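You operate a simulated robot arm through the tools that you are given. There is no shell and no other tool.

You are at the controls of a simulated robot arm. One attempt, no reset.

JOB
Clamp the specked door, sand off the specks, wipe it clean and unclamp it.
Fine: in that order; use the green sanding block and the yellow cloth and put both back before you open the clamp.

Only the result counts: the job must be done as asked and must still hold three seconds after the hand-in. Knocking over, shifting, dropping, spilling or breaking anything else fails it. Flat cloth is picked up by pressing the open fingertips on it (5 to 10 N) and closing them slowly along it; thin cloth reads only 2 to 8 mm in the jaws.

ROBOT AND FRAMES
A 7-joint arm with a two-finger parallel gripper, fixed in place. Base frame: the origin is at the foot of the arm, x ahead of it, y to its left, z up; the work surface is at about z = 0.82. Units: m, rad, N and s.
Its first joint turns from -2.601 to 2.601 rad. Payload 3.43 kg.
The TCP is the grasp point between the finger pads, 0.03 m short of the fingertips. In the tool frame z runs along the fingers and y along their closing line. Largest opening 0.094 m; finger width 0.028, thickness 0.01; the body of the gripper, 0.05 by 0.096 m, starts 0.055 m behind the TCP.
Orientation is that of the tool frame in the base frame, as a unit quaternion [x, y, z, w]. With the fingers straight down and closing along the base's y, the tool's x points along the base's -x, its y along +y and its z along -z.

CONTROLS
- The arm moves only by the tool move_arm. Its argument "targets" is a list of rows, each an object of numbers (a shift or turn left out is 0, a gripper value left out holds the last): "x", "y", "z": the shift along the tool's x, y, z in cm; "ax", "ay", "az": the turn, a rotation vector about the tool's x, y, z in rad. In form: [{"x": .., "y": .., "z": .., "ax": .., "ay": .., "az": ..}, ...]. A call has 1 to 20 rows; each row shifts and turns the commanded pose from where the row before left it, along the tool's axes as they then stand. "gripper" is the gripper command, from -1 (shut) to 1 (fully open), values between in proportion, set as the call begins (left out, the last holds). Each row takes 0.2 s and may step no farther than 0.05 m and 0.15 rad from the row before; otherwise, or with a gripper value out of range, the whole call is refused. A pose out of reach is approached as far as the arm can. The call stops where the force on the tool passes 70 N (or 10 N more than at its start, if that is more) or the arm is blocked; 0.2 s more then pass. Each finger travels about 0.045 m/s and halts on what it meets, pressing with about 26 N; the grip force reading is that of the motor and also rises with nothing between the fingers. The clock runs only during rows and for 0.2 s after the last one: add rows that do not move to give the fingers time. It gives the time, the measured TCP pose, the force on the tool (base axes), the opening and the grip force at its end, in the units of the frame above (readings bear some noise), with the torque about the TCP (base axes, N m) and any sound that the robot's microphone picked up, and new pictures: "views" is both (left out), scene, wrist or none.
- Cameras (640 x 400 px; columns grow to the right, rows downward): "scene" is fixed at [0.4035, 0.6474, 1.4811]; the picture's right is [0.35, -0.94, 0.00], its down [-0.89, -0.33, -0.31] and it looks along [0.29, 0.11, -0.95] (base axes); focal length 214 px, centre (320, 200). "wrist" rides on the gripper at [0.076, 0.014, -0.102] in the tool frame; the picture's right is [-0.18, 0.98, 0.00], its down [-0.75, -0.14, -0.64] and it looks along [-0.63, -0.12, 0.77] (tool axes); focal length 243 px, centre (320, 200). There is no depth. A picture from a camera that has moved, and an enlarged one, comes with that camera's place and axes in the base frame and with its lens. The place of the scene camera against the robot may be out by one fixed shift of up to 0.018 m in any direction.
- zoom(camera, box): a new picture of the part [left, top, right, bottom] of that camera's present view, enlarged. It takes no simulated time.
- sign_off(): hands the job in; it is judged then, once.

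Places have to be worked out from the pictures, the camera data and where the tool is seen. Open the gripper and draw the arm clear of the work before you hand the job in, unless the task says otherwise.

The tools are called after "Emit:" as name(argument=value, ...) on one line, values as JSON. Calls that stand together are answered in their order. move_arm: Moves the arm, as the interface text tells. Its arguments: {"type":"object","properties":{"targets":{"type":"array","items":{"type":"object","properties":{"x":{"type":"number"},"y":{"type":"number"},"z":{"type":"number"},"ax":{"type":"number"},"ay":{"type":"number"},"az":{"type":"number"}}}},"gripper":{"type":"number"},"views":{"type":"string","enum":["both","scene","wrist","none"]}},"required":["targets"]} The other tools are called the same way: zoom (camera, box) takes an enlarged picture of a part of a camera's view; sign_off () hands the job in.

At the start:

```text
time_s: 0.0
ee_pos: [0.8365, 0.5238, 1.1253]
ee_rot: [0.0, 1.0, 0.0, -0.001]
ft_force: [0.0, -1.0, 0.1]
torque: [0.0, -0.01, -0.02]
finger_gap: 0.0937
grip_force: 0.1
```

scene: 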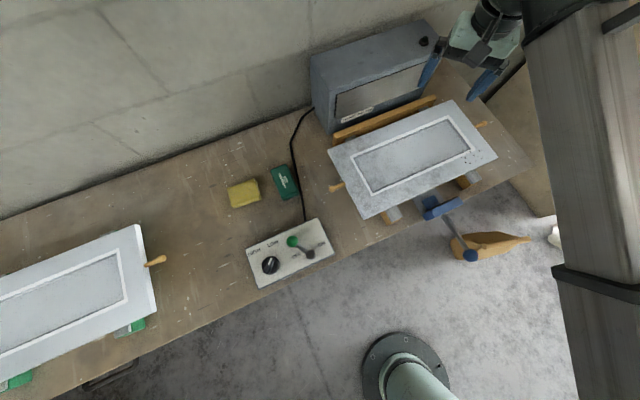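
wrist: 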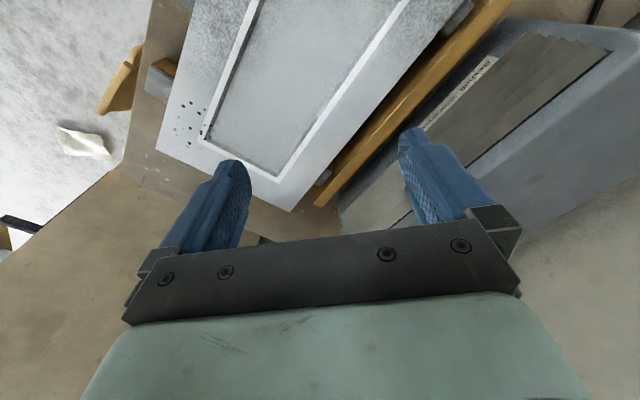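

I start by looking closer at the door, the clamp, the control box and the tools before any motion.

Emit:
zoom(camera="scene", box=[300, 80, 560, 270])

Emit:
zoom(camera="scene", box=[210, 140, 350, 300])

Emit:
zoom(camera="scene", box=[0, 210, 200, 400])

Emit:
zoom(camera="wrist", box=[0, 0, 640, 250])

```text
2.11 times, centred on (430, 175) of scene
camera zoom: at [0.4035, 0.6474, 1.4811], right [0.35, -0.94, 0.0], down [-0.89, -0.33, -0.31], along [0.29, 0.11, -0.95], focal length 452 px, centre (88, 253)
```

zoom: 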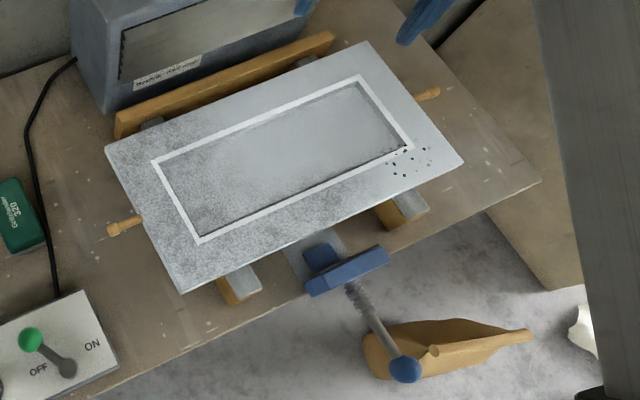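

```text
2.50 times, centred on (280, 220) of scene
camera zoom: at [0.4035, 0.6474, 1.4811], right [0.35, -0.94, 0.0], down [-0.89, -0.33, -0.31], along [0.29, 0.11, -0.95], focal length 536 px, centre (420, 150)
```

zoom: 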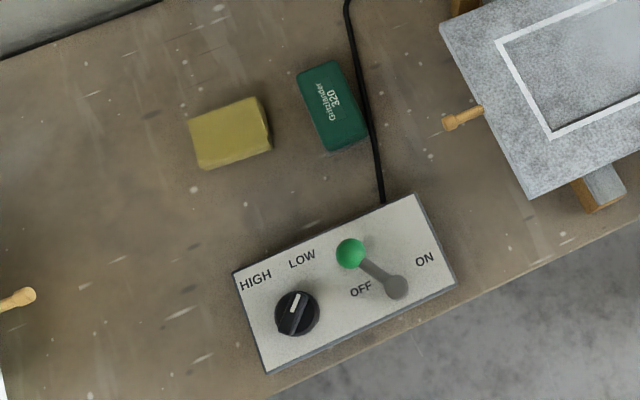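

```text
2.11 times, centred on (100, 305) of scene
camera zoom: at [0.4035, 0.6474, 1.4811], right [0.35, -0.94, 0.0], down [-0.89, -0.33, -0.31], along [0.29, 0.11, -0.95], focal length 452 px, centre (783, -21)
```

zoom: 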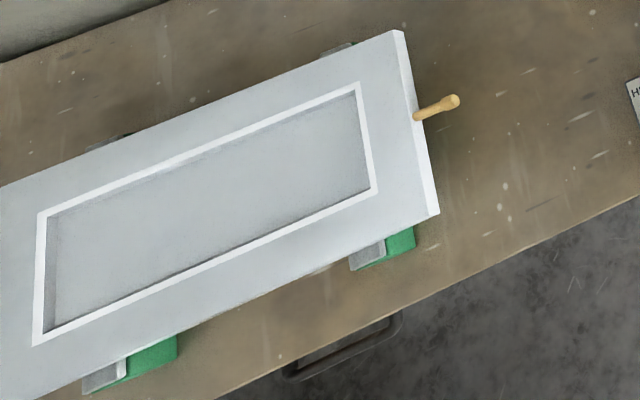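

```text
1.00 times, centred on (320, 125) of wrist (not enlarged: the box is as wide or as high as the picture)
camera zoom: at [0.7594, 0.5394, 1.2287], right [0.18, 0.98, 0.0], down [0.75, -0.14, 0.64], along [0.63, -0.12, -0.77], focal length 243 px, centre (320, 275)
```

zoom: 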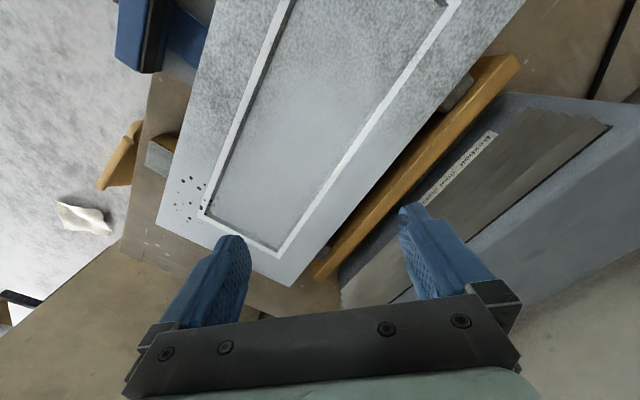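

The door lies at about 45° to the base axes, centred near (0.83, 0.49), with the specks at its near-right end and a blue screw clamp at its front edge near (0.70, 0.37). I zoom in on the labels and the clamp for details.

Emit:
zoom(camera="scene", box=[400, 170, 560, 270])

Emit:
zoom(camera="scene", box=[310, 40, 450, 130])

Emit:
zoom(camera="scene", box=[240, 210, 340, 290])

Emit:
zoom(camera="scene", box=[440, 110, 510, 170])

Emit:
zoom(camera="wrist", box=[100, 0, 300, 140])

```text
4.00 times, centred on (480, 220) of scene
camera zoom: at [0.4035, 0.6474, 1.4811], right [0.35, -0.94, 0.0], down [-0.89, -0.33, -0.31], along [0.29, 0.11, -0.95], focal length 858 px, centre (-320, 120)
```

zoom: 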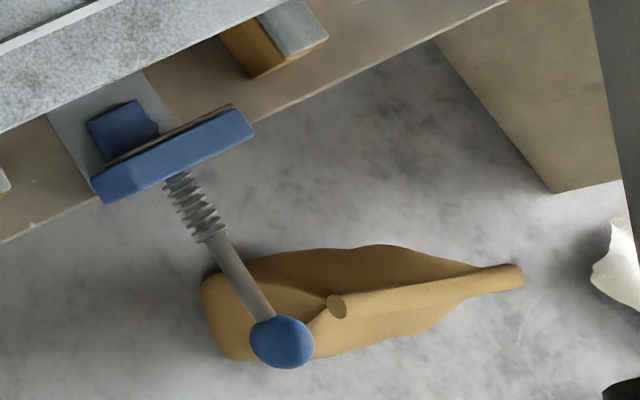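

```text
4.44 times, centred on (380, 85) of scene
camera zoom: at [0.4035, 0.6474, 1.4811], right [0.35, -0.94, 0.0], down [-0.89, -0.33, -0.31], along [0.29, 0.11, -0.95], focal length 953 px, centre (53, 711)
```

zoom: 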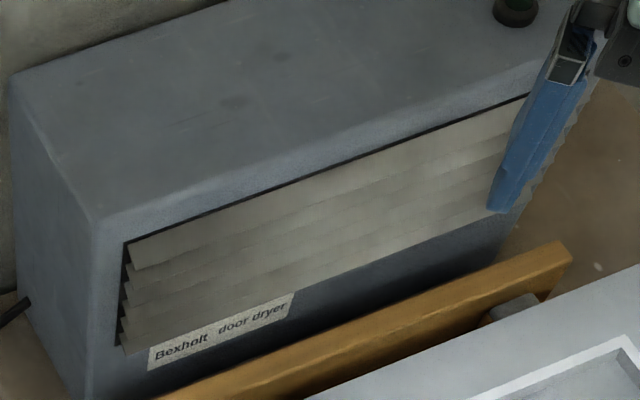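

```text
5.00 times, centred on (290, 250) of scene
camera zoom: at [0.4035, 0.6474, 1.4811], right [0.35, -0.94, 0.0], down [-0.89, -0.33, -0.31], along [0.29, 0.11, -0.95], focal length 1072 px, centre (470, -50)
```

zoom: 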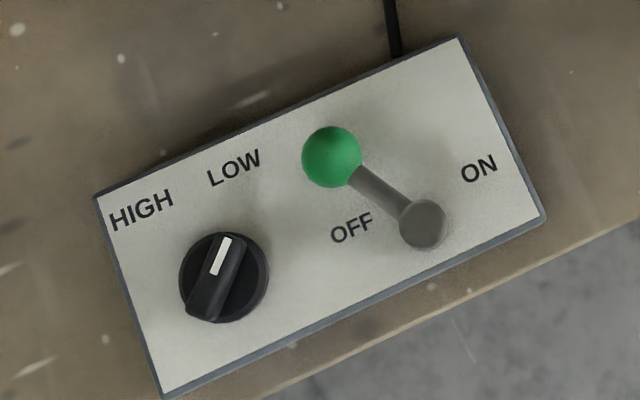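

```text
6.67 times, centred on (475, 140) of scene
camera zoom: at [0.4035, 0.6474, 1.4811], right [0.35, -0.94, 0.0], down [-0.89, -0.33, -0.31], along [0.29, 0.11, -0.95], focal length 1430 px, centre (-713, 600)
```

zoom: 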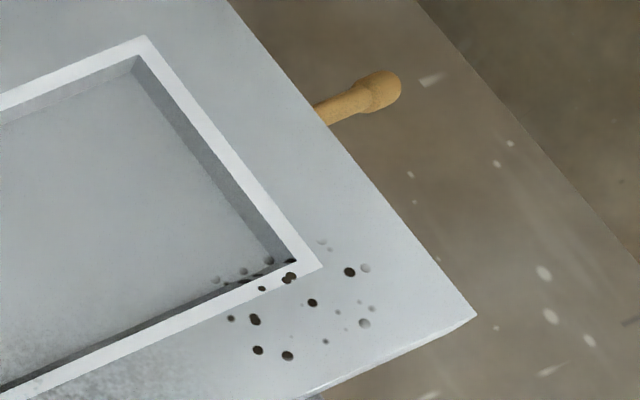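

```text
2.86 times, centred on (200, 70) of wrist
camera zoom: at [0.7594, 0.5394, 1.2287], right [0.18, 0.98, 0.0], down [0.75, -0.14, 0.64], along [0.63, -0.12, -0.77], focal length 693 px, centre (663, 571)
```

zoom: 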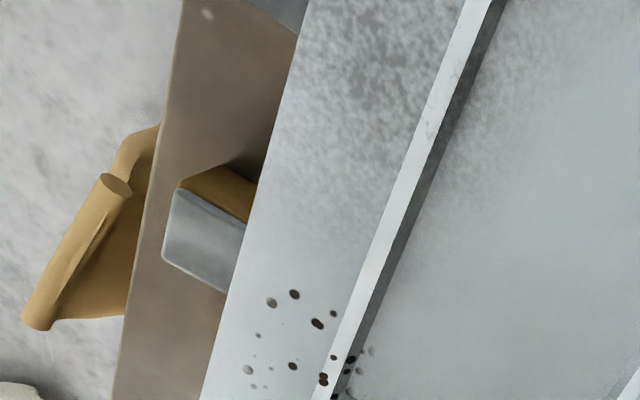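

The grey box is only a door dryer with its own control panel, which the job doesn't involve. The clamp seems to be a bar with a sliding or threaded plunger and a blue ball, so I move the wrist camera closer and turn it 45° to inspect it.

Emit:
move_arm(targets=[{"x": 3.07, "y": -2.93, "z": 1.06}, {"x": 3.07, "y": -2.93, "z": 1.06}, {"x": 3.07, "y": -2.93, "z": 1.06}, {"x": 3.07, "y": -2.93, "z": 1.06}, {"x": 3.07, "y": -2.93, "z": 1.06}, {"x": 3.07, "y": -2.93, "z": 1.06}, {"x": 3.07, "y": -2.93, "z": 1.06}, {"x": 3.07, "y": -2.93, "z": 1.06}, {"x": 3.07, "y": -2.93, "z": 1.06}, {"az": -0.131}, {"az": -0.131}, {"az": -0.131}, {"az": -0.131}, {"az": -0.131}, {"az": -0.131}, {}], views="both")

```text
time_s: 3.4
ee_pos: [0.5604, 0.2615, 1.0292]
ee_rot: [-0.384, 0.923, 0.0, 0.0]
ft_force: [-0.6, -0.6, 0.6]
torque: [0.01, -0.02, -0.02]
finger_gap: 0.094
grip_force: 0.1
camera wrist: at [0.4955, 0.2174, 1.1331], right [-0.57, 0.82, 0.0], down [0.63, 0.43, 0.64], along [0.53, 0.36, -0.77], focal length 243 px, centre (320, 200)
```

scene: 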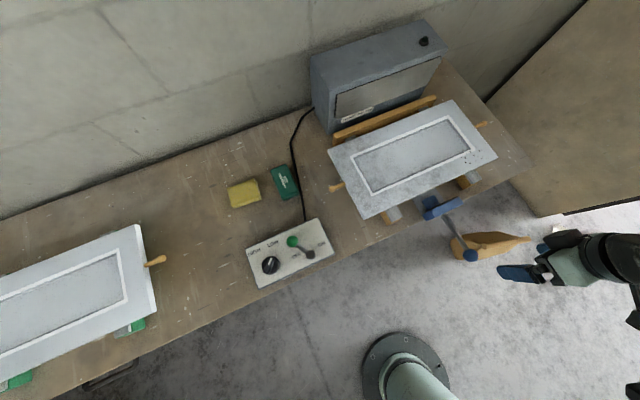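
wrist: 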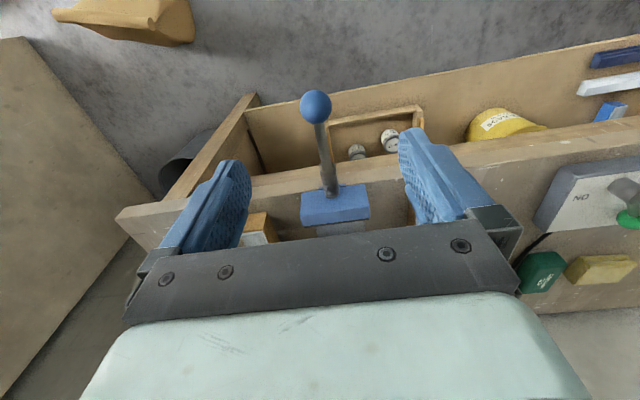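

The picture from the wrist is inverted here (near side at the top); I see the ball, the rod and the blue bar on the table's front edge. I zoom in for detail.

Emit:
zoom(camera="wrist", box=[230, 70, 440, 250])

Emit:
zoom(camera="wrist", box=[440, 40, 640, 170])

Emit:
zoom(camera="scene", box=[400, 185, 490, 265])

```text
2.22 times, centred on (335, 160) of wrist
camera zoom: at [0.4955, 0.2174, 1.1331], right [-0.57, 0.82, 0.0], down [0.63, 0.43, 0.64], along [0.53, 0.36, -0.77], focal length 539 px, centre (287, 289)
```

zoom: 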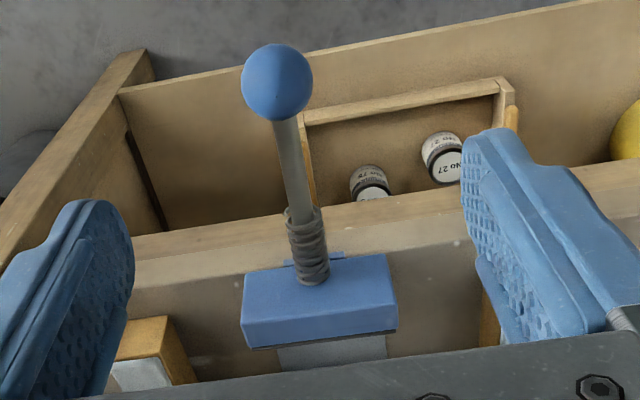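

```text
3.08 times, centred on (540, 105) of wrist
camera zoom: at [0.4955, 0.2174, 1.1331], right [-0.57, 0.82, 0.0], down [0.63, 0.43, 0.64], along [0.53, 0.36, -0.77], focal length 746 px, centre (-357, 492)
```

zoom: 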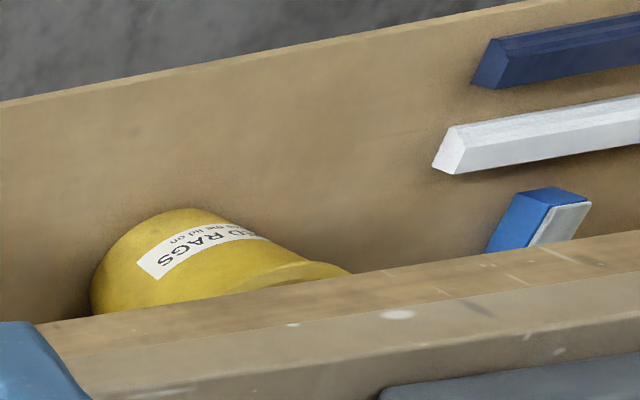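

```text
5.00 times, centred on (445, 225) of scene
camera zoom: at [0.4035, 0.6474, 1.4811], right [0.35, -0.94, 0.0], down [-0.89, -0.33, -0.31], along [0.29, 0.11, -0.95], focal length 1072 px, centre (-305, 75)
```

zoom: 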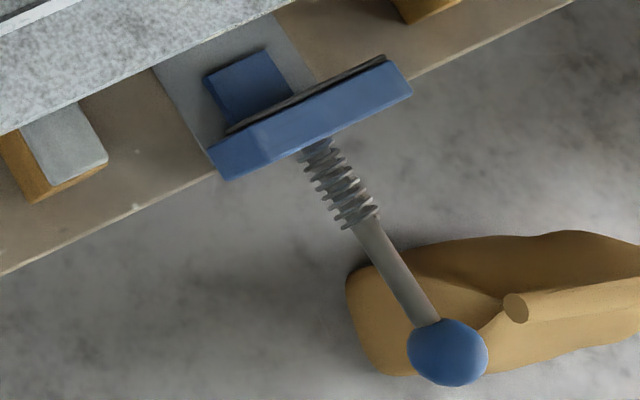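

The clamp looks like a sliding jaw (black pad facing the door) pushed by the rod with the ball. I want a side view to confirm this, so I move over the door's near-left corner at a safe height and turn the camera to look along the door.

Emit:
move_arm(targets=[{"x": -3.01, "y": 2.44}, {"x": -3.01, "y": 2.44}, {"x": -3.01, "y": 2.44}, {"x": -3.01, "y": 2.44}, {"az": 0.1428}, {"az": 0.1428}, {"az": 0.1428}, {"az": 0.1428}, {"az": 0.1428}, {"az": 0.1428}, {"az": 0.1428}, {"az": 0.1428}, {"az": 0.1428}, {"az": 0.1428}, {"az": 0.1428}, {}], views="both")

```text
time_s: 6.8
ee_pos: [0.5765, 0.4141, 1.0301]
ee_rot: [0.382, 0.924, 0.0, 0.0]
ft_force: [0.2, 1.0, -0.2]
torque: [-0.02, -0.03, -0.02]
finger_gap: 0.094
grip_force: 0.0
camera wrist: at [0.5312, 0.4796, 1.1334], right [0.83, 0.56, 0.0], down [0.43, -0.63, 0.64], along [0.36, -0.53, -0.77], focal length 243 px, centre (320, 200)
```

scene: 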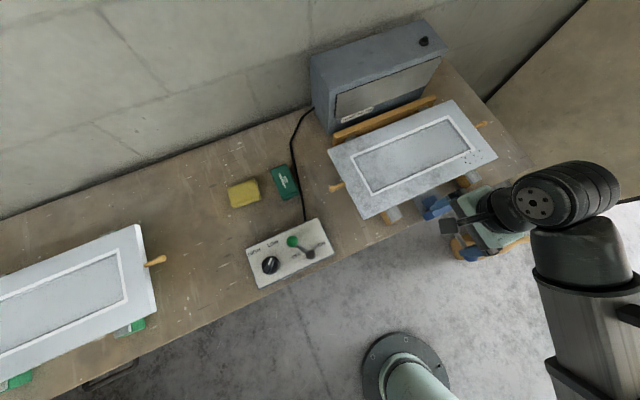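
wrist: 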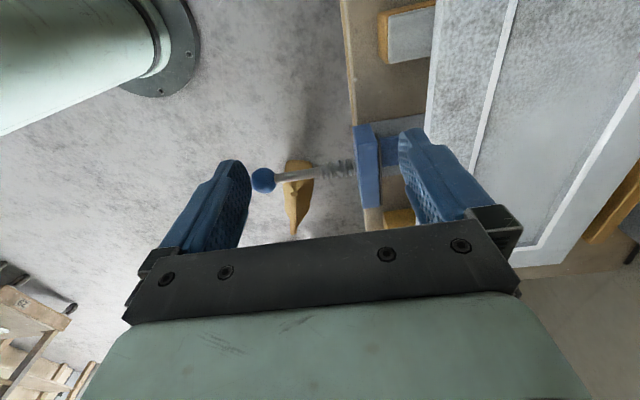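

Emit:
zoom(camera="wrist", box=[230, 100, 450, 240])

Emit:
zoom(camera="wrist", box=[340, 0, 640, 190])

```text
2.86 times, centred on (340, 170) of wrist
camera zoom: at [0.5312, 0.4796, 1.1334], right [0.83, 0.56, 0.0], down [0.43, -0.63, 0.64], along [0.36, -0.53, -0.77], focal length 693 px, centre (263, 286)
```

zoom: 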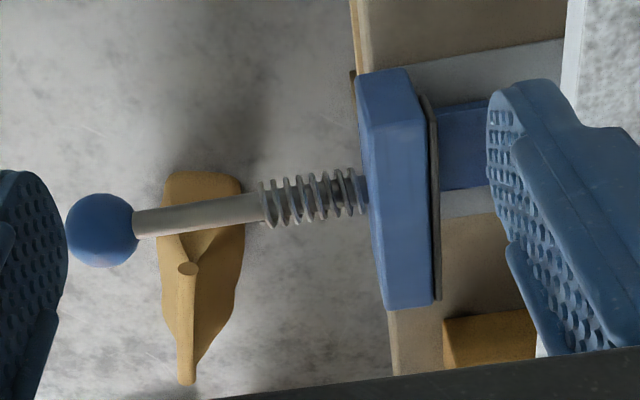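

```text
2.11 times, centred on (490, 95) of wrist
camera zoom: at [0.5312, 0.4796, 1.1334], right [0.83, 0.56, 0.0], down [0.43, -0.63, 0.64], along [0.36, -0.53, -0.77], focal length 511 px, centre (-38, 421)
```

zoom: 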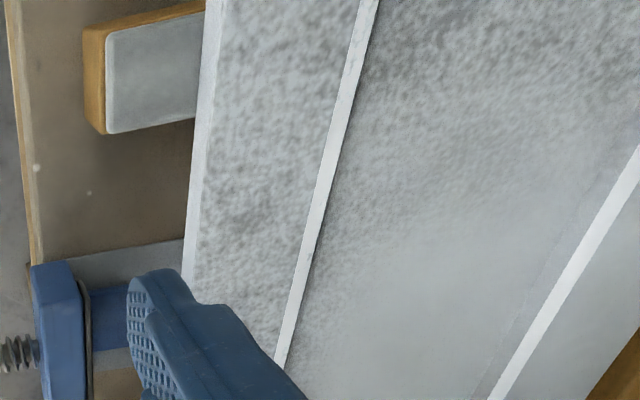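

The side view shows a horizontal spring rod: the ball is at about (0.578, 0.266, 0.85) and the rod runs at 45° to the jaw, whose pad is ~5 cm short of the door edge. I go back above the ball with the fingers set to close across the rod.

Emit:
move_arm(targets=[{"x": -2.63, "y": -2.59, "z": 0.5}, {"x": -2.63, "y": -2.59, "z": 0.5}, {"x": -2.63, "y": -2.59, "z": 0.5}, {"x": -2.63, "y": -2.59, "z": 0.5}, {"az": -0.1428}, {"az": -0.1428}, {"az": -0.1428}, {"az": -0.1428}, {"az": -0.1428}, {"az": -0.1428}, {"az": -0.1428}, {"az": -0.1428}, {"az": -0.1428}, {"az": -0.1428}, {"az": -0.1428}, {"z": 3}, {}], views="both")

```text
time_s: 10.4
ee_pos: [0.5768, 0.2671, 0.9786]
ee_rot: [-0.383, 0.924, -0.001, -0.001]
ft_force: [-1.2, 0.9, -0.7]
torque: [-0.02, -0.03, -0.03]
finger_gap: 0.0941
grip_force: 0.1
camera wrist: at [0.5119, 0.2238, 1.0831], right [-0.57, 0.82, 0.0], down [0.63, 0.43, 0.64], along [0.53, 0.36, -0.77], focal length 243 px, centre (320, 200)
```

scene: 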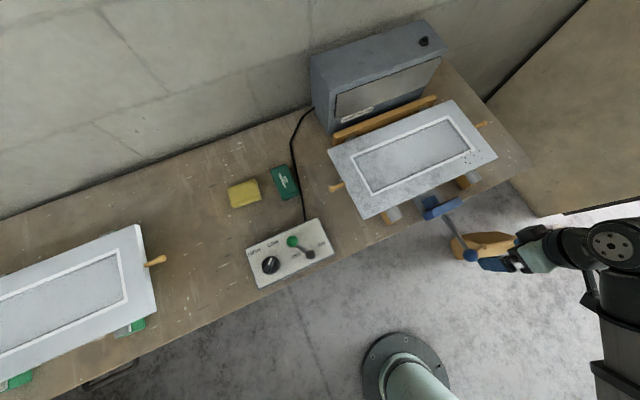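
wrist: 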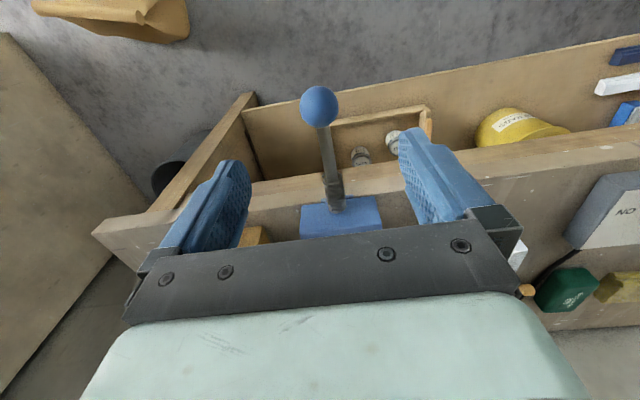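

The ball sits directly beneath the TCP, at about (0.578, 0.267, 0.85). I descend around it with open fingers.

Emit:
move_arm(targets=[{"z": 3.2}, {"z": 3.2}, {"z": 3.2}, {"z": 3.2}, {}], views="both")

```text
time_s: 11.6
ee_pos: [0.5773, 0.267, 0.8498]
ee_rot: [-0.383, 0.924, -0.001, 0.0]
ft_force: [-0.9, 0.6, 0.0]
torque: [-0.02, -0.03, 0.0]
finger_gap: 0.0941
grip_force: 0.0
camera wrist: at [0.5127, 0.2235, 0.9543], right [-0.57, 0.82, 0.0], down [0.63, 0.43, 0.64], along [0.53, 0.36, -0.77], focal length 243 px, centre (320, 200)
```

scene: 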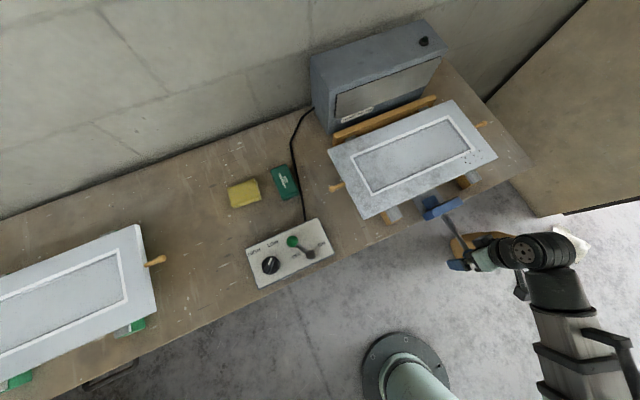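
wrist: 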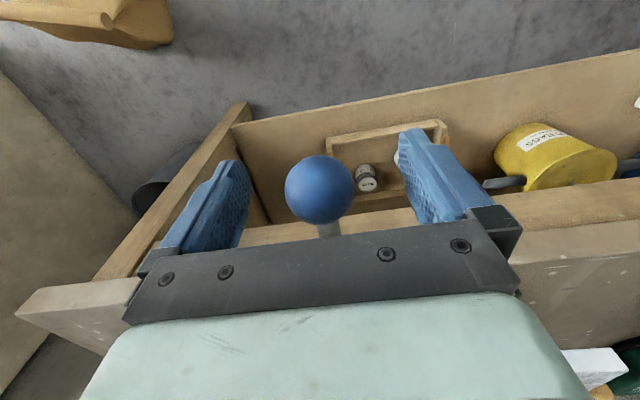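

The ball projects exactly onto the TCP (320, 188). I close the fingers on it.

Emit:
move_arm(targets=[{}, {}, {}, {}, {}, {}], gripper=-1, views="wrist")

```text
time_s: 13.0
ee_pos: [0.5782, 0.2671, 0.8508]
ee_rot: [-0.384, 0.924, 0.0, 0.001]
ft_force: [11.9, -0.3, -0.2]
torque: [0.01, -0.12, 0.0]
finger_gap: 0.0376
grip_force: 44.8
camera wrist: at [0.5136, 0.2237, 0.9545], right [-0.57, 0.82, 0.0], down [0.63, 0.43, 0.64], along [0.53, 0.36, -0.77], focal length 243 px, centre (320, 200)
```

wrist: 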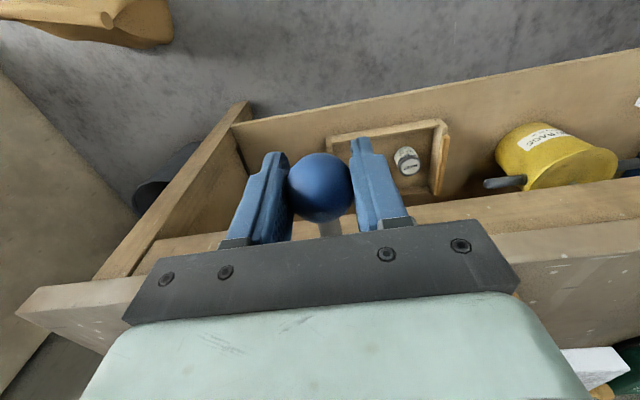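

The ball is gripped (gap 37.6 mm). I push it gently along +v (tool −x) by 2 cm and watch the force.

Emit:
move_arm(targets=[{"x": -0.4}, {"x": -0.4}, {"x": -0.4}, {"x": -0.4}, {"x": -0.4}], views="scene")

```text
time_s: 14.2
ee_pos: [0.5921, 0.2831, 0.8513]
ee_rot: [-0.383, 0.924, -0.002, -0.001]
ft_force: [12.8, -14.9, -18.9]
torque: [-0.53, 0.68, -0.13]
finger_gap: 0.0377
grip_force: 45.2
```

scene: 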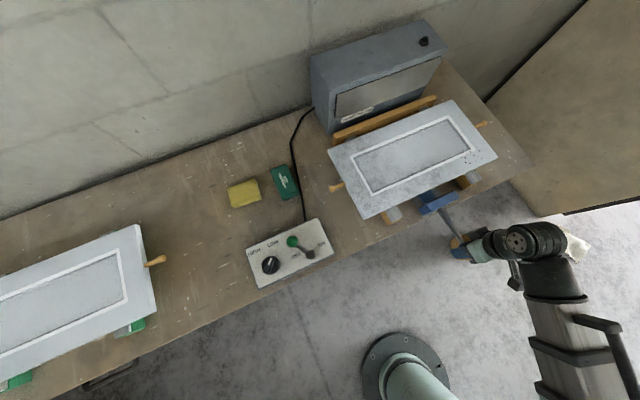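

The ball moved 2 cm with a side load of ~20 N and −19 N in z building up. I check in the scene picture whether the jaw slid.

Emit:
zoom(camera="scene", box=[380, 160, 500, 270])

Emit:
zoom(camera="wrist", box=[100, 80, 540, 355])

```text
3.64 times, centred on (440, 215) of scene
camera zoom: at [0.4035, 0.6474, 1.4811], right [0.35, -0.94, 0.0], down [-0.89, -0.33, -0.31], along [0.29, 0.11, -0.95], focal length 780 px, centre (-116, 146)
```

zoom: 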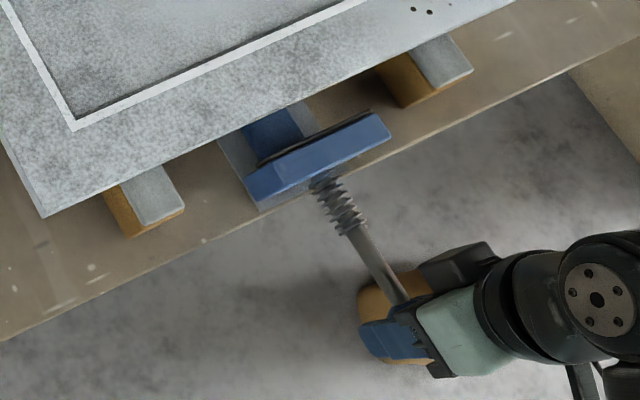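

```text
1.45 times, centred on (320, 218) of wrist
camera zoom: at [0.5279, 0.2382, 0.9547], right [-0.57, 0.82, 0.0], down [0.63, 0.43, 0.64], along [0.53, 0.36, -0.77], focal length 353 px, centre (320, 174)
```

zoom: 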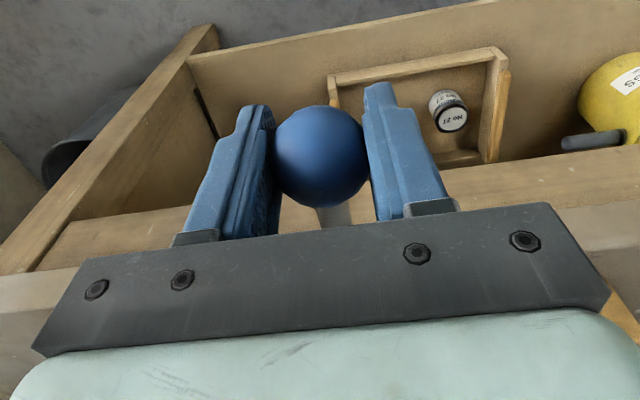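

The jaw is sliding along its plate toward the door. I ease the side load slightly (1 mm towards +u and down) and continue pushing.

Emit:
move_arm(targets=[{"x": -0.3, "y": -0.1, "z": 0.1}, {"x": -0.4}, {"x": -0.4}, {"x": -0.4}], views="scene")

Emit:
zoom(camera="scene", box=[380, 160, 500, 270])

```text
time_s: 15.2
ee_pos: [0.6041, 0.2921, 0.8524]
ee_rot: [-0.383, 0.924, 0.0, 0.0]
ft_force: [3.1, -6.1, 7.1]
torque: [-0.68, 0.69, 0.1]
finger_gap: 0.0376
grip_force: 45.3
```

scene: 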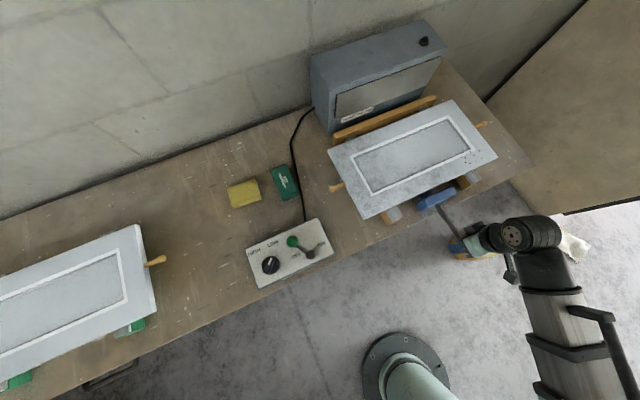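

```text
3.64 times, centred on (440, 215) of scene
camera zoom: at [0.4035, 0.6474, 1.4811], right [0.35, -0.94, 0.0], down [-0.89, -0.33, -0.31], along [0.29, 0.11, -0.95], focal length 780 px, centre (-116, 146)
```

zoom: 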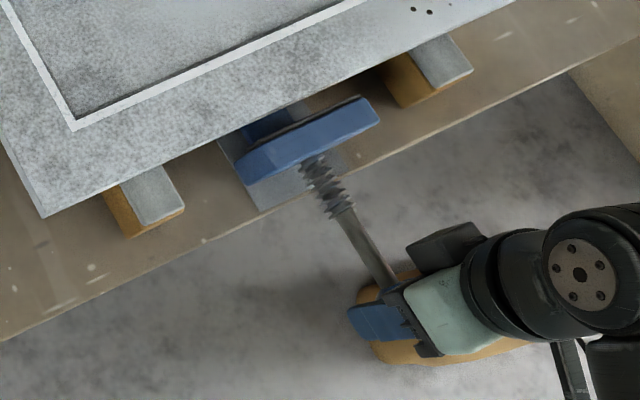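

The forces dropped and the jaw is about 1.5 cm from the door edge. I continue in small steps to contact.

Emit:
move_arm(targets=[{"x": -0.3}, {"x": -0.3}, {"x": -0.3}, {}], views="scene")

Emit:
zoom(camera="scene", box=[380, 160, 500, 270])

```text
time_s: 16.2
ee_pos: [0.6087, 0.2983, 0.8521]
ee_rot: [-0.384, 0.923, 0.0, 0.0]
ft_force: [1.3, -3.7, 6.7]
torque: [0.08, 0.16, 0.08]
finger_gap: 0.0377
grip_force: 45.1
```

scene: 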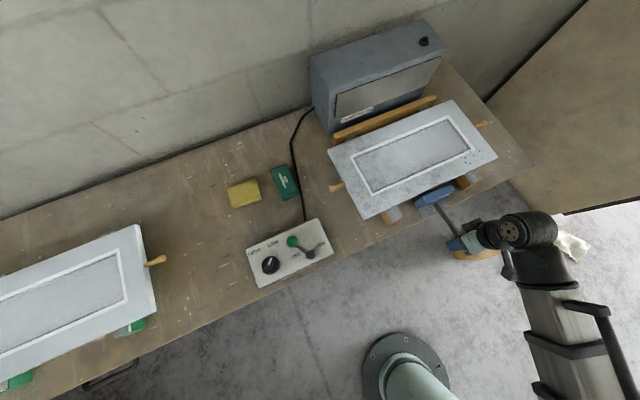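

```text
3.64 times, centred on (440, 215) of scene
camera zoom: at [0.4035, 0.6474, 1.4811], right [0.35, -0.94, 0.0], down [-0.89, -0.33, -0.31], along [0.29, 0.11, -0.95], focal length 780 px, centre (-116, 146)
```

zoom: 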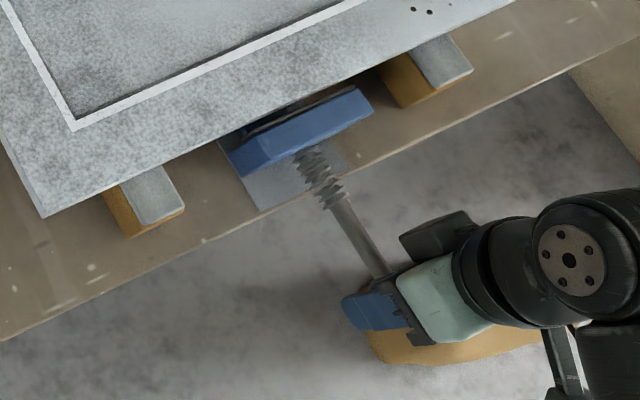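

The jaw keeps following with low force. About 1 cm remains; I keep stepping.

Emit:
move_arm(targets=[{"x": -0.3}, {"x": -0.3}, {}], views="scene")

Emit:
zoom(camera="scene", box=[380, 160, 500, 270])

```text
time_s: 17.0
ee_pos: [0.6143, 0.3029, 0.853]
ee_rot: [-0.384, 0.923, 0.0, 0.0]
ft_force: [-2.2, -0.8, 5.7]
torque: [0.23, -0.18, -0.01]
finger_gap: 0.0375
grip_force: 44.8
```

scene: 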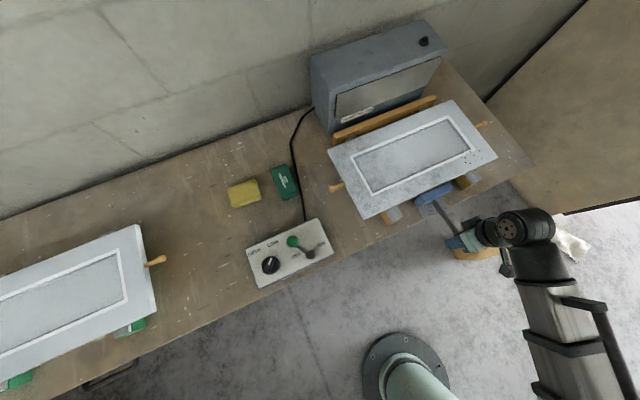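

```text
3.64 times, centred on (440, 215) of scene
camera zoom: at [0.4035, 0.6474, 1.4811], right [0.35, -0.94, 0.0], down [-0.89, -0.33, -0.31], along [0.29, 0.11, -0.95], focal length 780 px, centre (-116, 146)
```

zoom: 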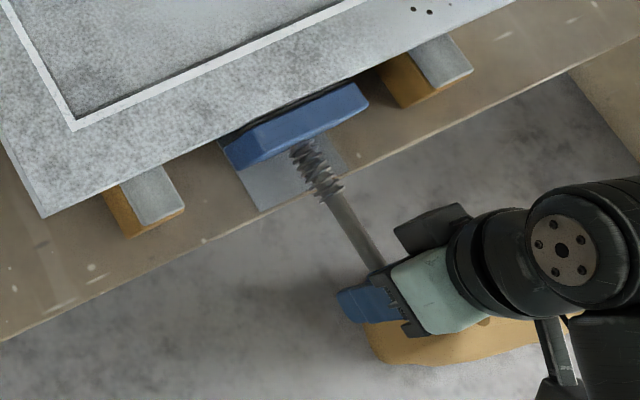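

The pad is almost touching the door edge. I continue in 2 mm steps.

Emit:
move_arm(targets=[{"x": -0.2}, {"x": -0.2}, {"x": -0.2}, {}], views="scene")

Emit:
zoom(camera="scene", box=[380, 160, 500, 270])

```text
time_s: 18.0
ee_pos: [0.617, 0.3064, 0.8503]
ee_rot: [-0.384, 0.923, -0.001, -0.001]
ft_force: [-4.0, -4.1, 6.0]
torque: [-0.73, 0.47, -0.11]
finger_gap: 0.0378
grip_force: 45.3
```

scene: 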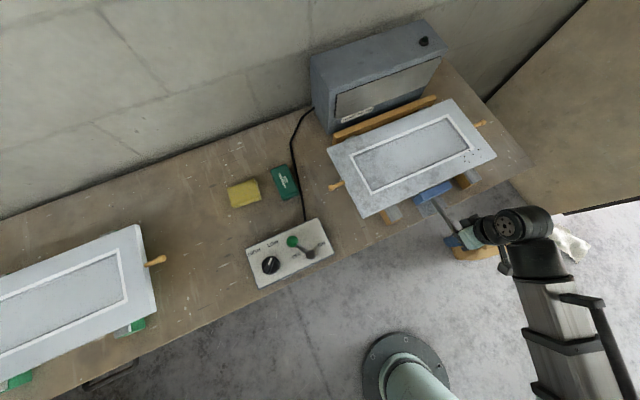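

```text
3.64 times, centred on (440, 215) of scene
camera zoom: at [0.4035, 0.6474, 1.4811], right [0.35, -0.94, 0.0], down [-0.89, -0.33, -0.31], along [0.29, 0.11, -0.95], focal length 780 px, centre (-116, 146)
```

zoom: 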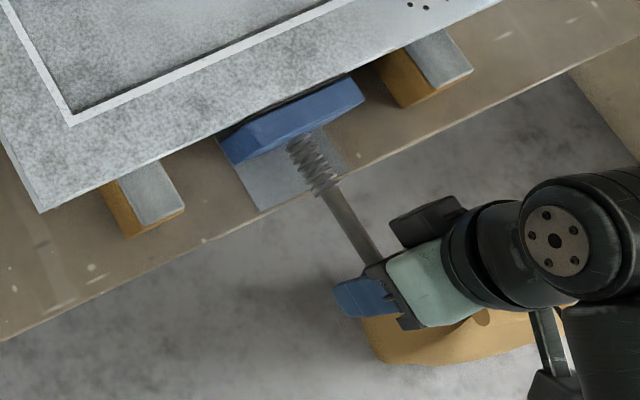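

The pad now pushes the door (its corner moved a few mm toward the fence). I check the gap between door and fence.

Emit:
zoom(camera="scene", box=[320, 85, 500, 200])

```text
3.48 times, centred on (410, 142) of scene
camera zoom: at [0.4035, 0.6474, 1.4811], right [0.35, -0.94, 0.0], down [-0.89, -0.33, -0.31], along [0.29, 0.11, -0.95], focal length 746 px, centre (7, 400)
```

zoom: 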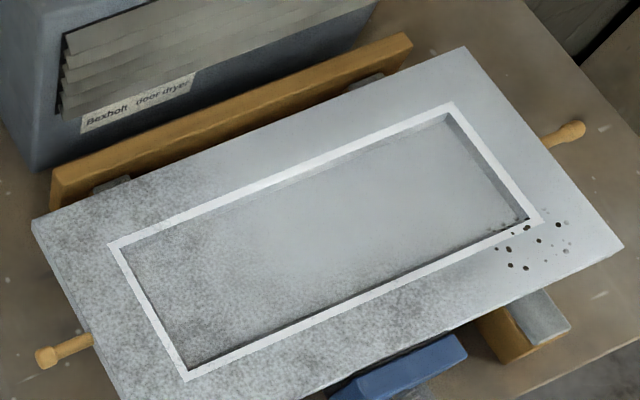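

There's still a small gap to the wooden fence. I keep pushing in small steps until the door seats against it.

Emit:
move_arm(targets=[{"x": -0.2}, {"x": -0.2}, {"x": -0.2}, {}], views="scene")

Emit:
zoom(camera="scene", box=[320, 85, 500, 200])

```text
time_s: 19.0
ee_pos: [0.6233, 0.3118, 0.851]
ee_rot: [-0.383, 0.924, 0.0, 0.001]
ft_force: [0.6, -0.6, 13.3]
torque: [-0.61, 0.69, 0.0]
finger_gap: 0.0374
grip_force: 44.7
```

scene: 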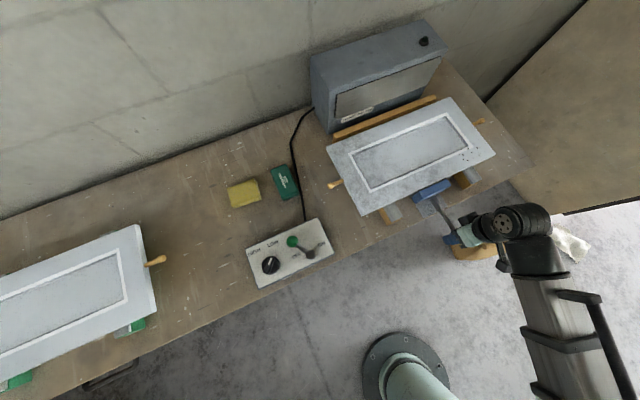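

```text
3.48 times, centred on (410, 142) of scene
camera zoom: at [0.4035, 0.6474, 1.4811], right [0.35, -0.94, 0.0], down [-0.89, -0.33, -0.31], along [0.29, 0.11, -0.95], focal length 746 px, centre (7, 400)
```

zoom: 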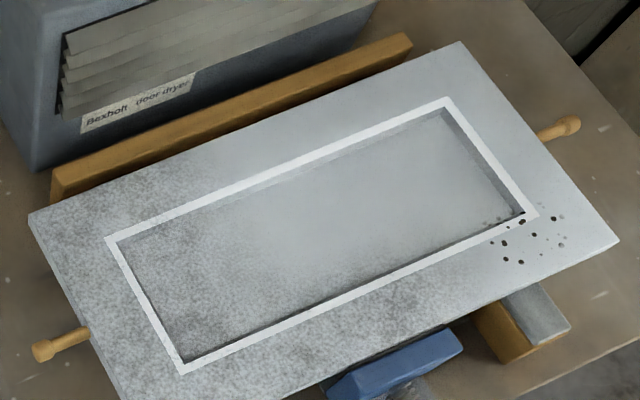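

The door is following nearly parallel to the fence and resistance is still small. I continue.

Emit:
move_arm(targets=[{"x": -0.2}, {"x": -0.2}, {"x": -0.2}, {}], views="scene")

Emit:
zoom(camera="scene", box=[320, 85, 500, 200])

```text
time_s: 20.0
ee_pos: [0.6276, 0.3151, 0.8506]
ee_rot: [-0.383, 0.924, 0.0, 0.001]
ft_force: [2.4, 4.6, 13.8]
torque: [-0.13, -0.09, -0.09]
finger_gap: 0.0377
grip_force: 45.0
```

scene: 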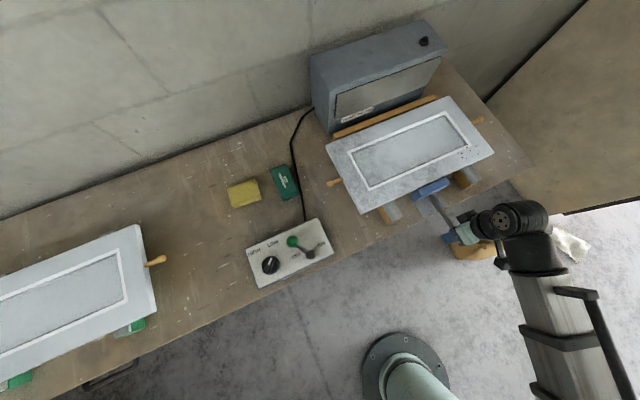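

```text
3.48 times, centred on (410, 142) of scene
camera zoom: at [0.4035, 0.6474, 1.4811], right [0.35, -0.94, 0.0], down [-0.89, -0.33, -0.31], along [0.29, 0.11, -0.95], focal length 746 px, centre (7, 400)
```

zoom: 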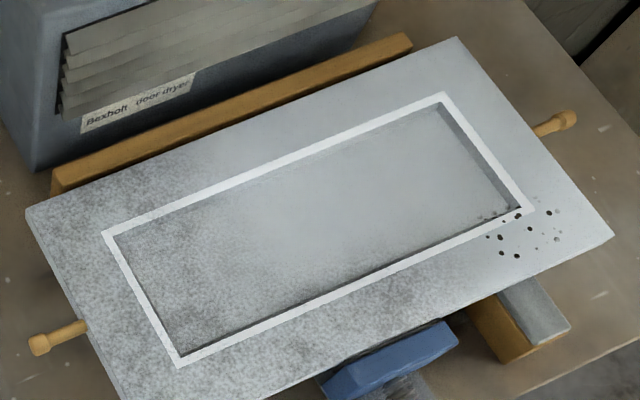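

Still no seating force. I continue by 6 mm more, watching for the force rise.

Emit:
move_arm(targets=[{"x": -0.2}, {"x": -0.2}, {"x": -0.2}, {}], views="scene")

Emit:
zoom(camera="scene", box=[320, 85, 500, 200])

```text
time_s: 21.0
ee_pos: [0.6318, 0.3199, 0.8513]
ee_rot: [-0.383, 0.924, 0.0, 0.0]
ft_force: [6.4, 8.2, 21.1]
torque: [-0.11, 0.39, 0.03]
finger_gap: 0.0374
grip_force: 44.9
```

scene: 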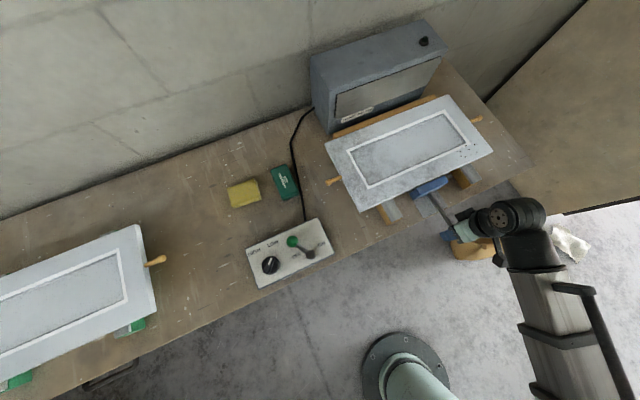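

```text
3.48 times, centred on (410, 142) of scene
camera zoom: at [0.4035, 0.6474, 1.4811], right [0.35, -0.94, 0.0], down [-0.89, -0.33, -0.31], along [0.29, 0.11, -0.95], focal length 746 px, centre (7, 400)
```

zoom: 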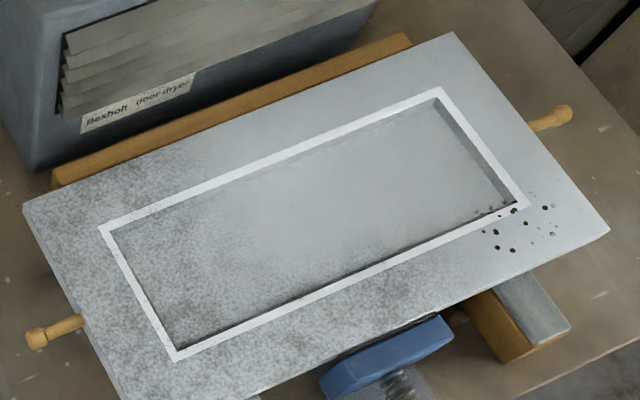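

Readings show small forces, with z building up to +21 N; I raise the grip by 1 mm and continue to push.

Emit:
move_arm(targets=[{"x": -0.2, "z": -0.1}, {"x": -0.2}, {"x": -0.2}, {}], views="scene")

Emit:
zoom(camera="scene", box=[320, 85, 500, 200])

```text
time_s: 22.0
ee_pos: [0.6324, 0.3216, 0.8522]
ee_rot: [-0.383, 0.924, -0.002, -0.003]
ft_force: [-18.8, -24.2, -14.0]
torque: [0.04, -0.1, -0.08]
finger_gap: 0.0374
grip_force: 45.2
```

scene: 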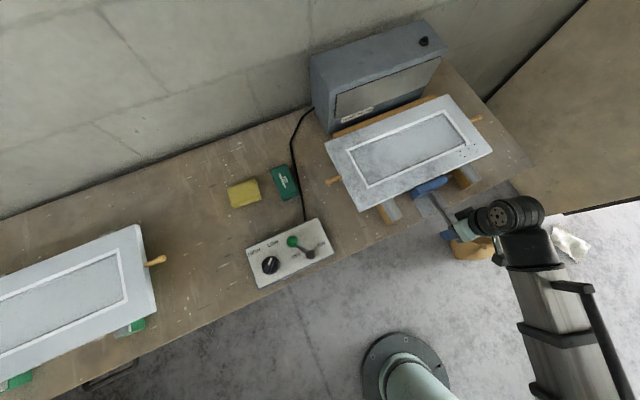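

```text
3.48 times, centred on (410, 142) of scene
camera zoom: at [0.4035, 0.6474, 1.4811], right [0.35, -0.94, 0.0], down [-0.89, -0.33, -0.31], along [0.29, 0.11, -0.95], focal length 746 px, centre (7, 400)
```

zoom: 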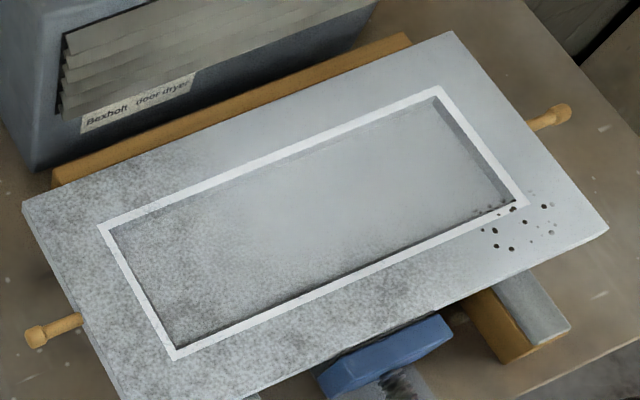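

The force in v rose to about −30 N and the door stopped, so it is seated against the fence. I press a bit harder to set the clamp.

Emit:
move_arm(targets=[{"x": -0.2}, {"x": -0.1}, {}, {}], views="scene")

Emit:
zoom(camera="scene", box=[380, 160, 500, 270])

```text
time_s: 23.0
ee_pos: [0.6337, 0.3228, 0.8526]
ee_rot: [-0.383, 0.924, -0.002, -0.007]
ft_force: [-34.5, -45.9, -25.3]
torque: [0.34, -0.3, -0.04]
finger_gap: 0.0378
grip_force: 45.4
```

scene: 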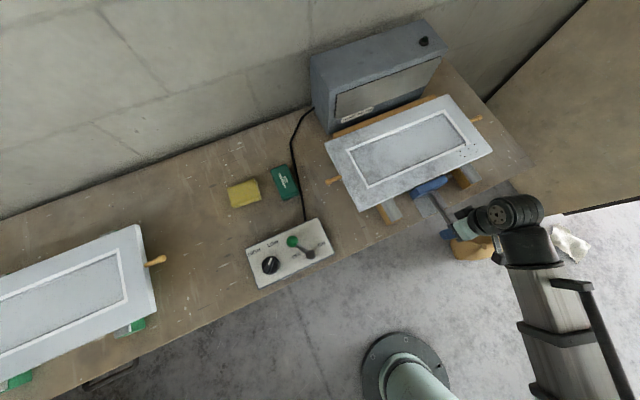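

```text
3.64 times, centred on (440, 215) of scene
camera zoom: at [0.4035, 0.6474, 1.4811], right [0.35, -0.94, 0.0], down [-0.89, -0.33, -0.31], along [0.29, 0.11, -0.95], focal length 780 px, centre (-116, 146)
```

zoom: 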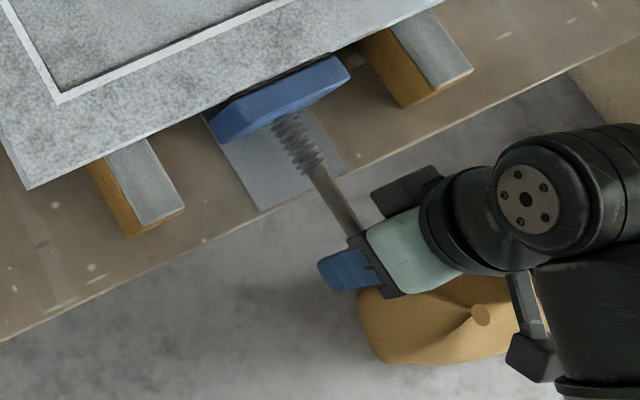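

I'm pressing with ~57 N against the fence. I relax the push to about zero before opening, to see whether the jaw stays.

Emit:
move_arm(targets=[{"x": 0.2}, {"x": 0.2}, {}, {}], views="none")

```text
time_s: 24.0
ee_pos: [0.6338, 0.3233, 0.8525]
ee_rot: [-0.383, 0.924, 0.0, -0.002]
ft_force: [-12.6, -20.0, -10.8]
torque: [-0.81, 0.86, 0.05]
finger_gap: 0.0379
grip_force: 45.0
```

The ball stayed put while the push dropped to ~23 N, so the clamp holds by itself. I open the fingers and check.

Emit:
move_arm(targets=[{"x": 0.2}, {}, {}, {}, {}], gripper=1, views="both")

Emit:
zoom(camera="scene", box=[380, 160, 500, 270])

```text
time_s: 25.2
ee_pos: [0.6333, 0.3218, 0.8527]
ee_rot: [-0.383, 0.924, 0.0, 0.0]
ft_force: [-0.7, 0.3, -0.4]
torque: [-0.02, 0.04, 0.04]
finger_gap: 0.0939
grip_force: 0.0
camera wrist: at [0.568, 0.2777, 0.9553], right [-0.57, 0.82, 0.0], down [0.63, 0.43, 0.64], along [0.53, 0.36, -0.77], focal length 243 px, centre (320, 200)
```

scene: 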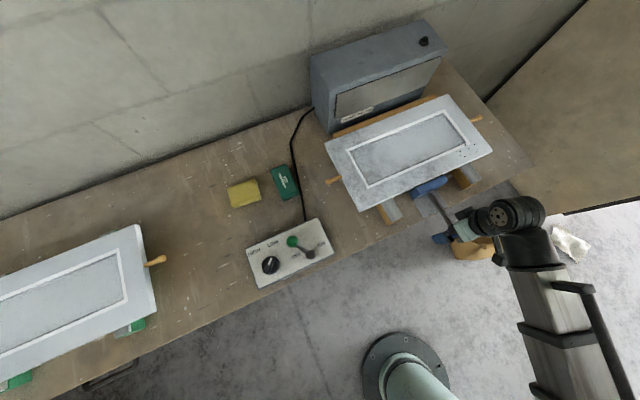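
wrist: 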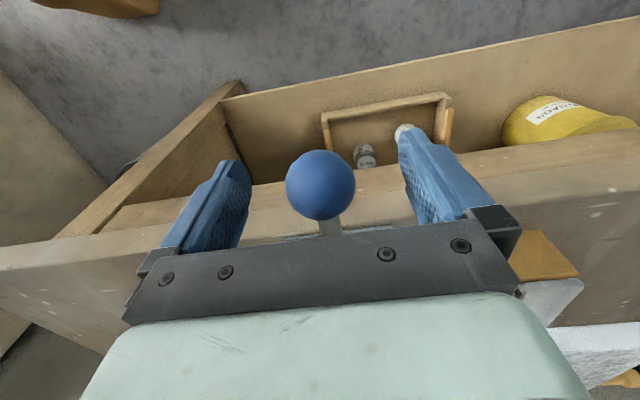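

```text
3.64 times, centred on (440, 215) of scene
camera zoom: at [0.4035, 0.6474, 1.4811], right [0.35, -0.94, 0.0], down [-0.89, -0.33, -0.31], along [0.29, 0.11, -0.95], focal length 780 px, centre (-116, 146)
```

zoom: 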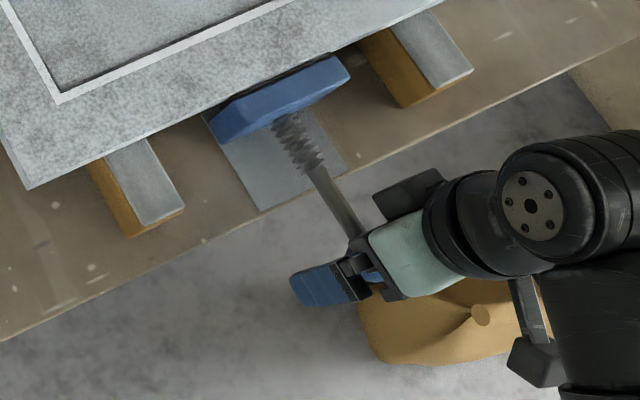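

The clamp holds with the door seated, and nothing slipped on release. I raise the hand and move the wrist camera over the specks for a close look.

Emit:
move_arm(targets=[{"z": -4}, {"z": -4}, {"z": -4}, {"z": -3}, {"x": -2.57, "y": -3.36}, {"x": -2.57, "y": -3.36}, {"x": -2.57, "y": -3.36}, {"x": -2.57, "y": -3.36}, {"x": -2.57, "y": -3.36}, {}], views="both")

Emit:
zoom(camera="wrist", box=[160, 0, 480, 200])

```text
time_s: 27.4
ee_pos: [0.8423, 0.2952, 1.001]
ee_rot: [-0.384, 0.923, 0.0, 0.0]
ft_force: [-0.3, 0.7, 0.0]
torque: [0.03, 0.01, 0.0]
finger_gap: 0.094
grip_force: 0.0
camera wrist: at [0.7772, 0.2506, 1.1045], right [-0.57, 0.82, 0.0], down [0.63, 0.43, 0.64], along [0.53, 0.36, -0.77], focal length 243 px, centre (320, 200)
```

scene: 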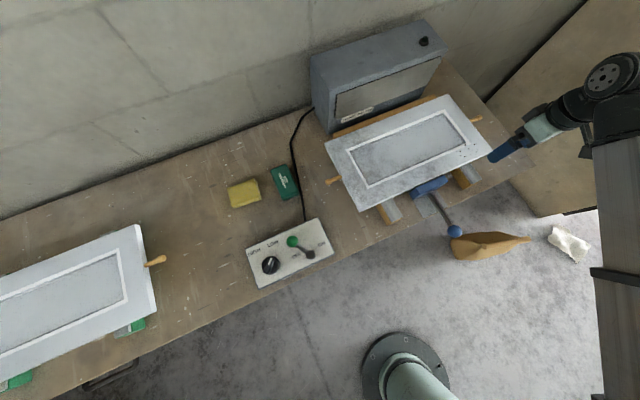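
wrist: 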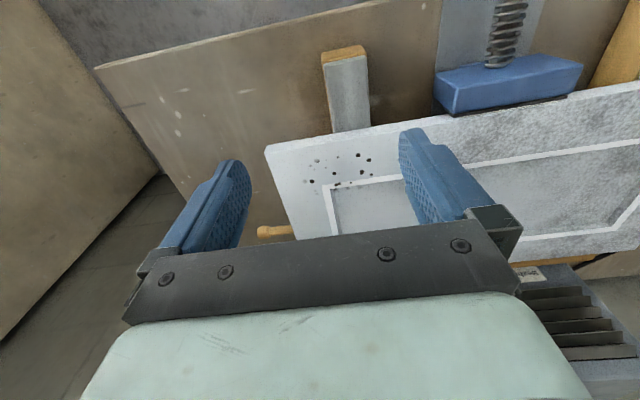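

```text
2.00 times, centred on (320, 100) of wrist
camera zoom: at [0.7772, 0.2506, 1.1045], right [-0.57, 0.82, 0.0], down [0.63, 0.43, 0.64], along [0.53, 0.36, -0.77], focal length 485 px, centre (320, 400)
```

zoom: 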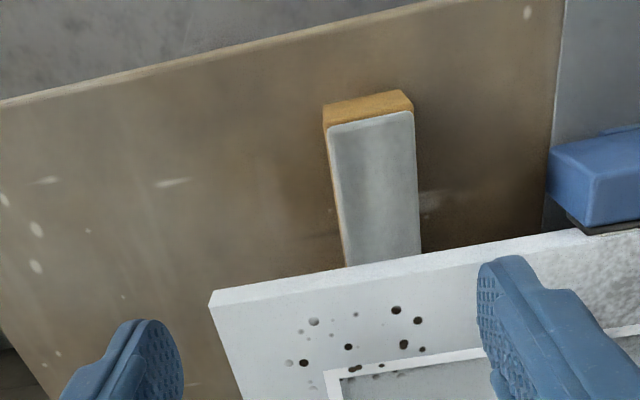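

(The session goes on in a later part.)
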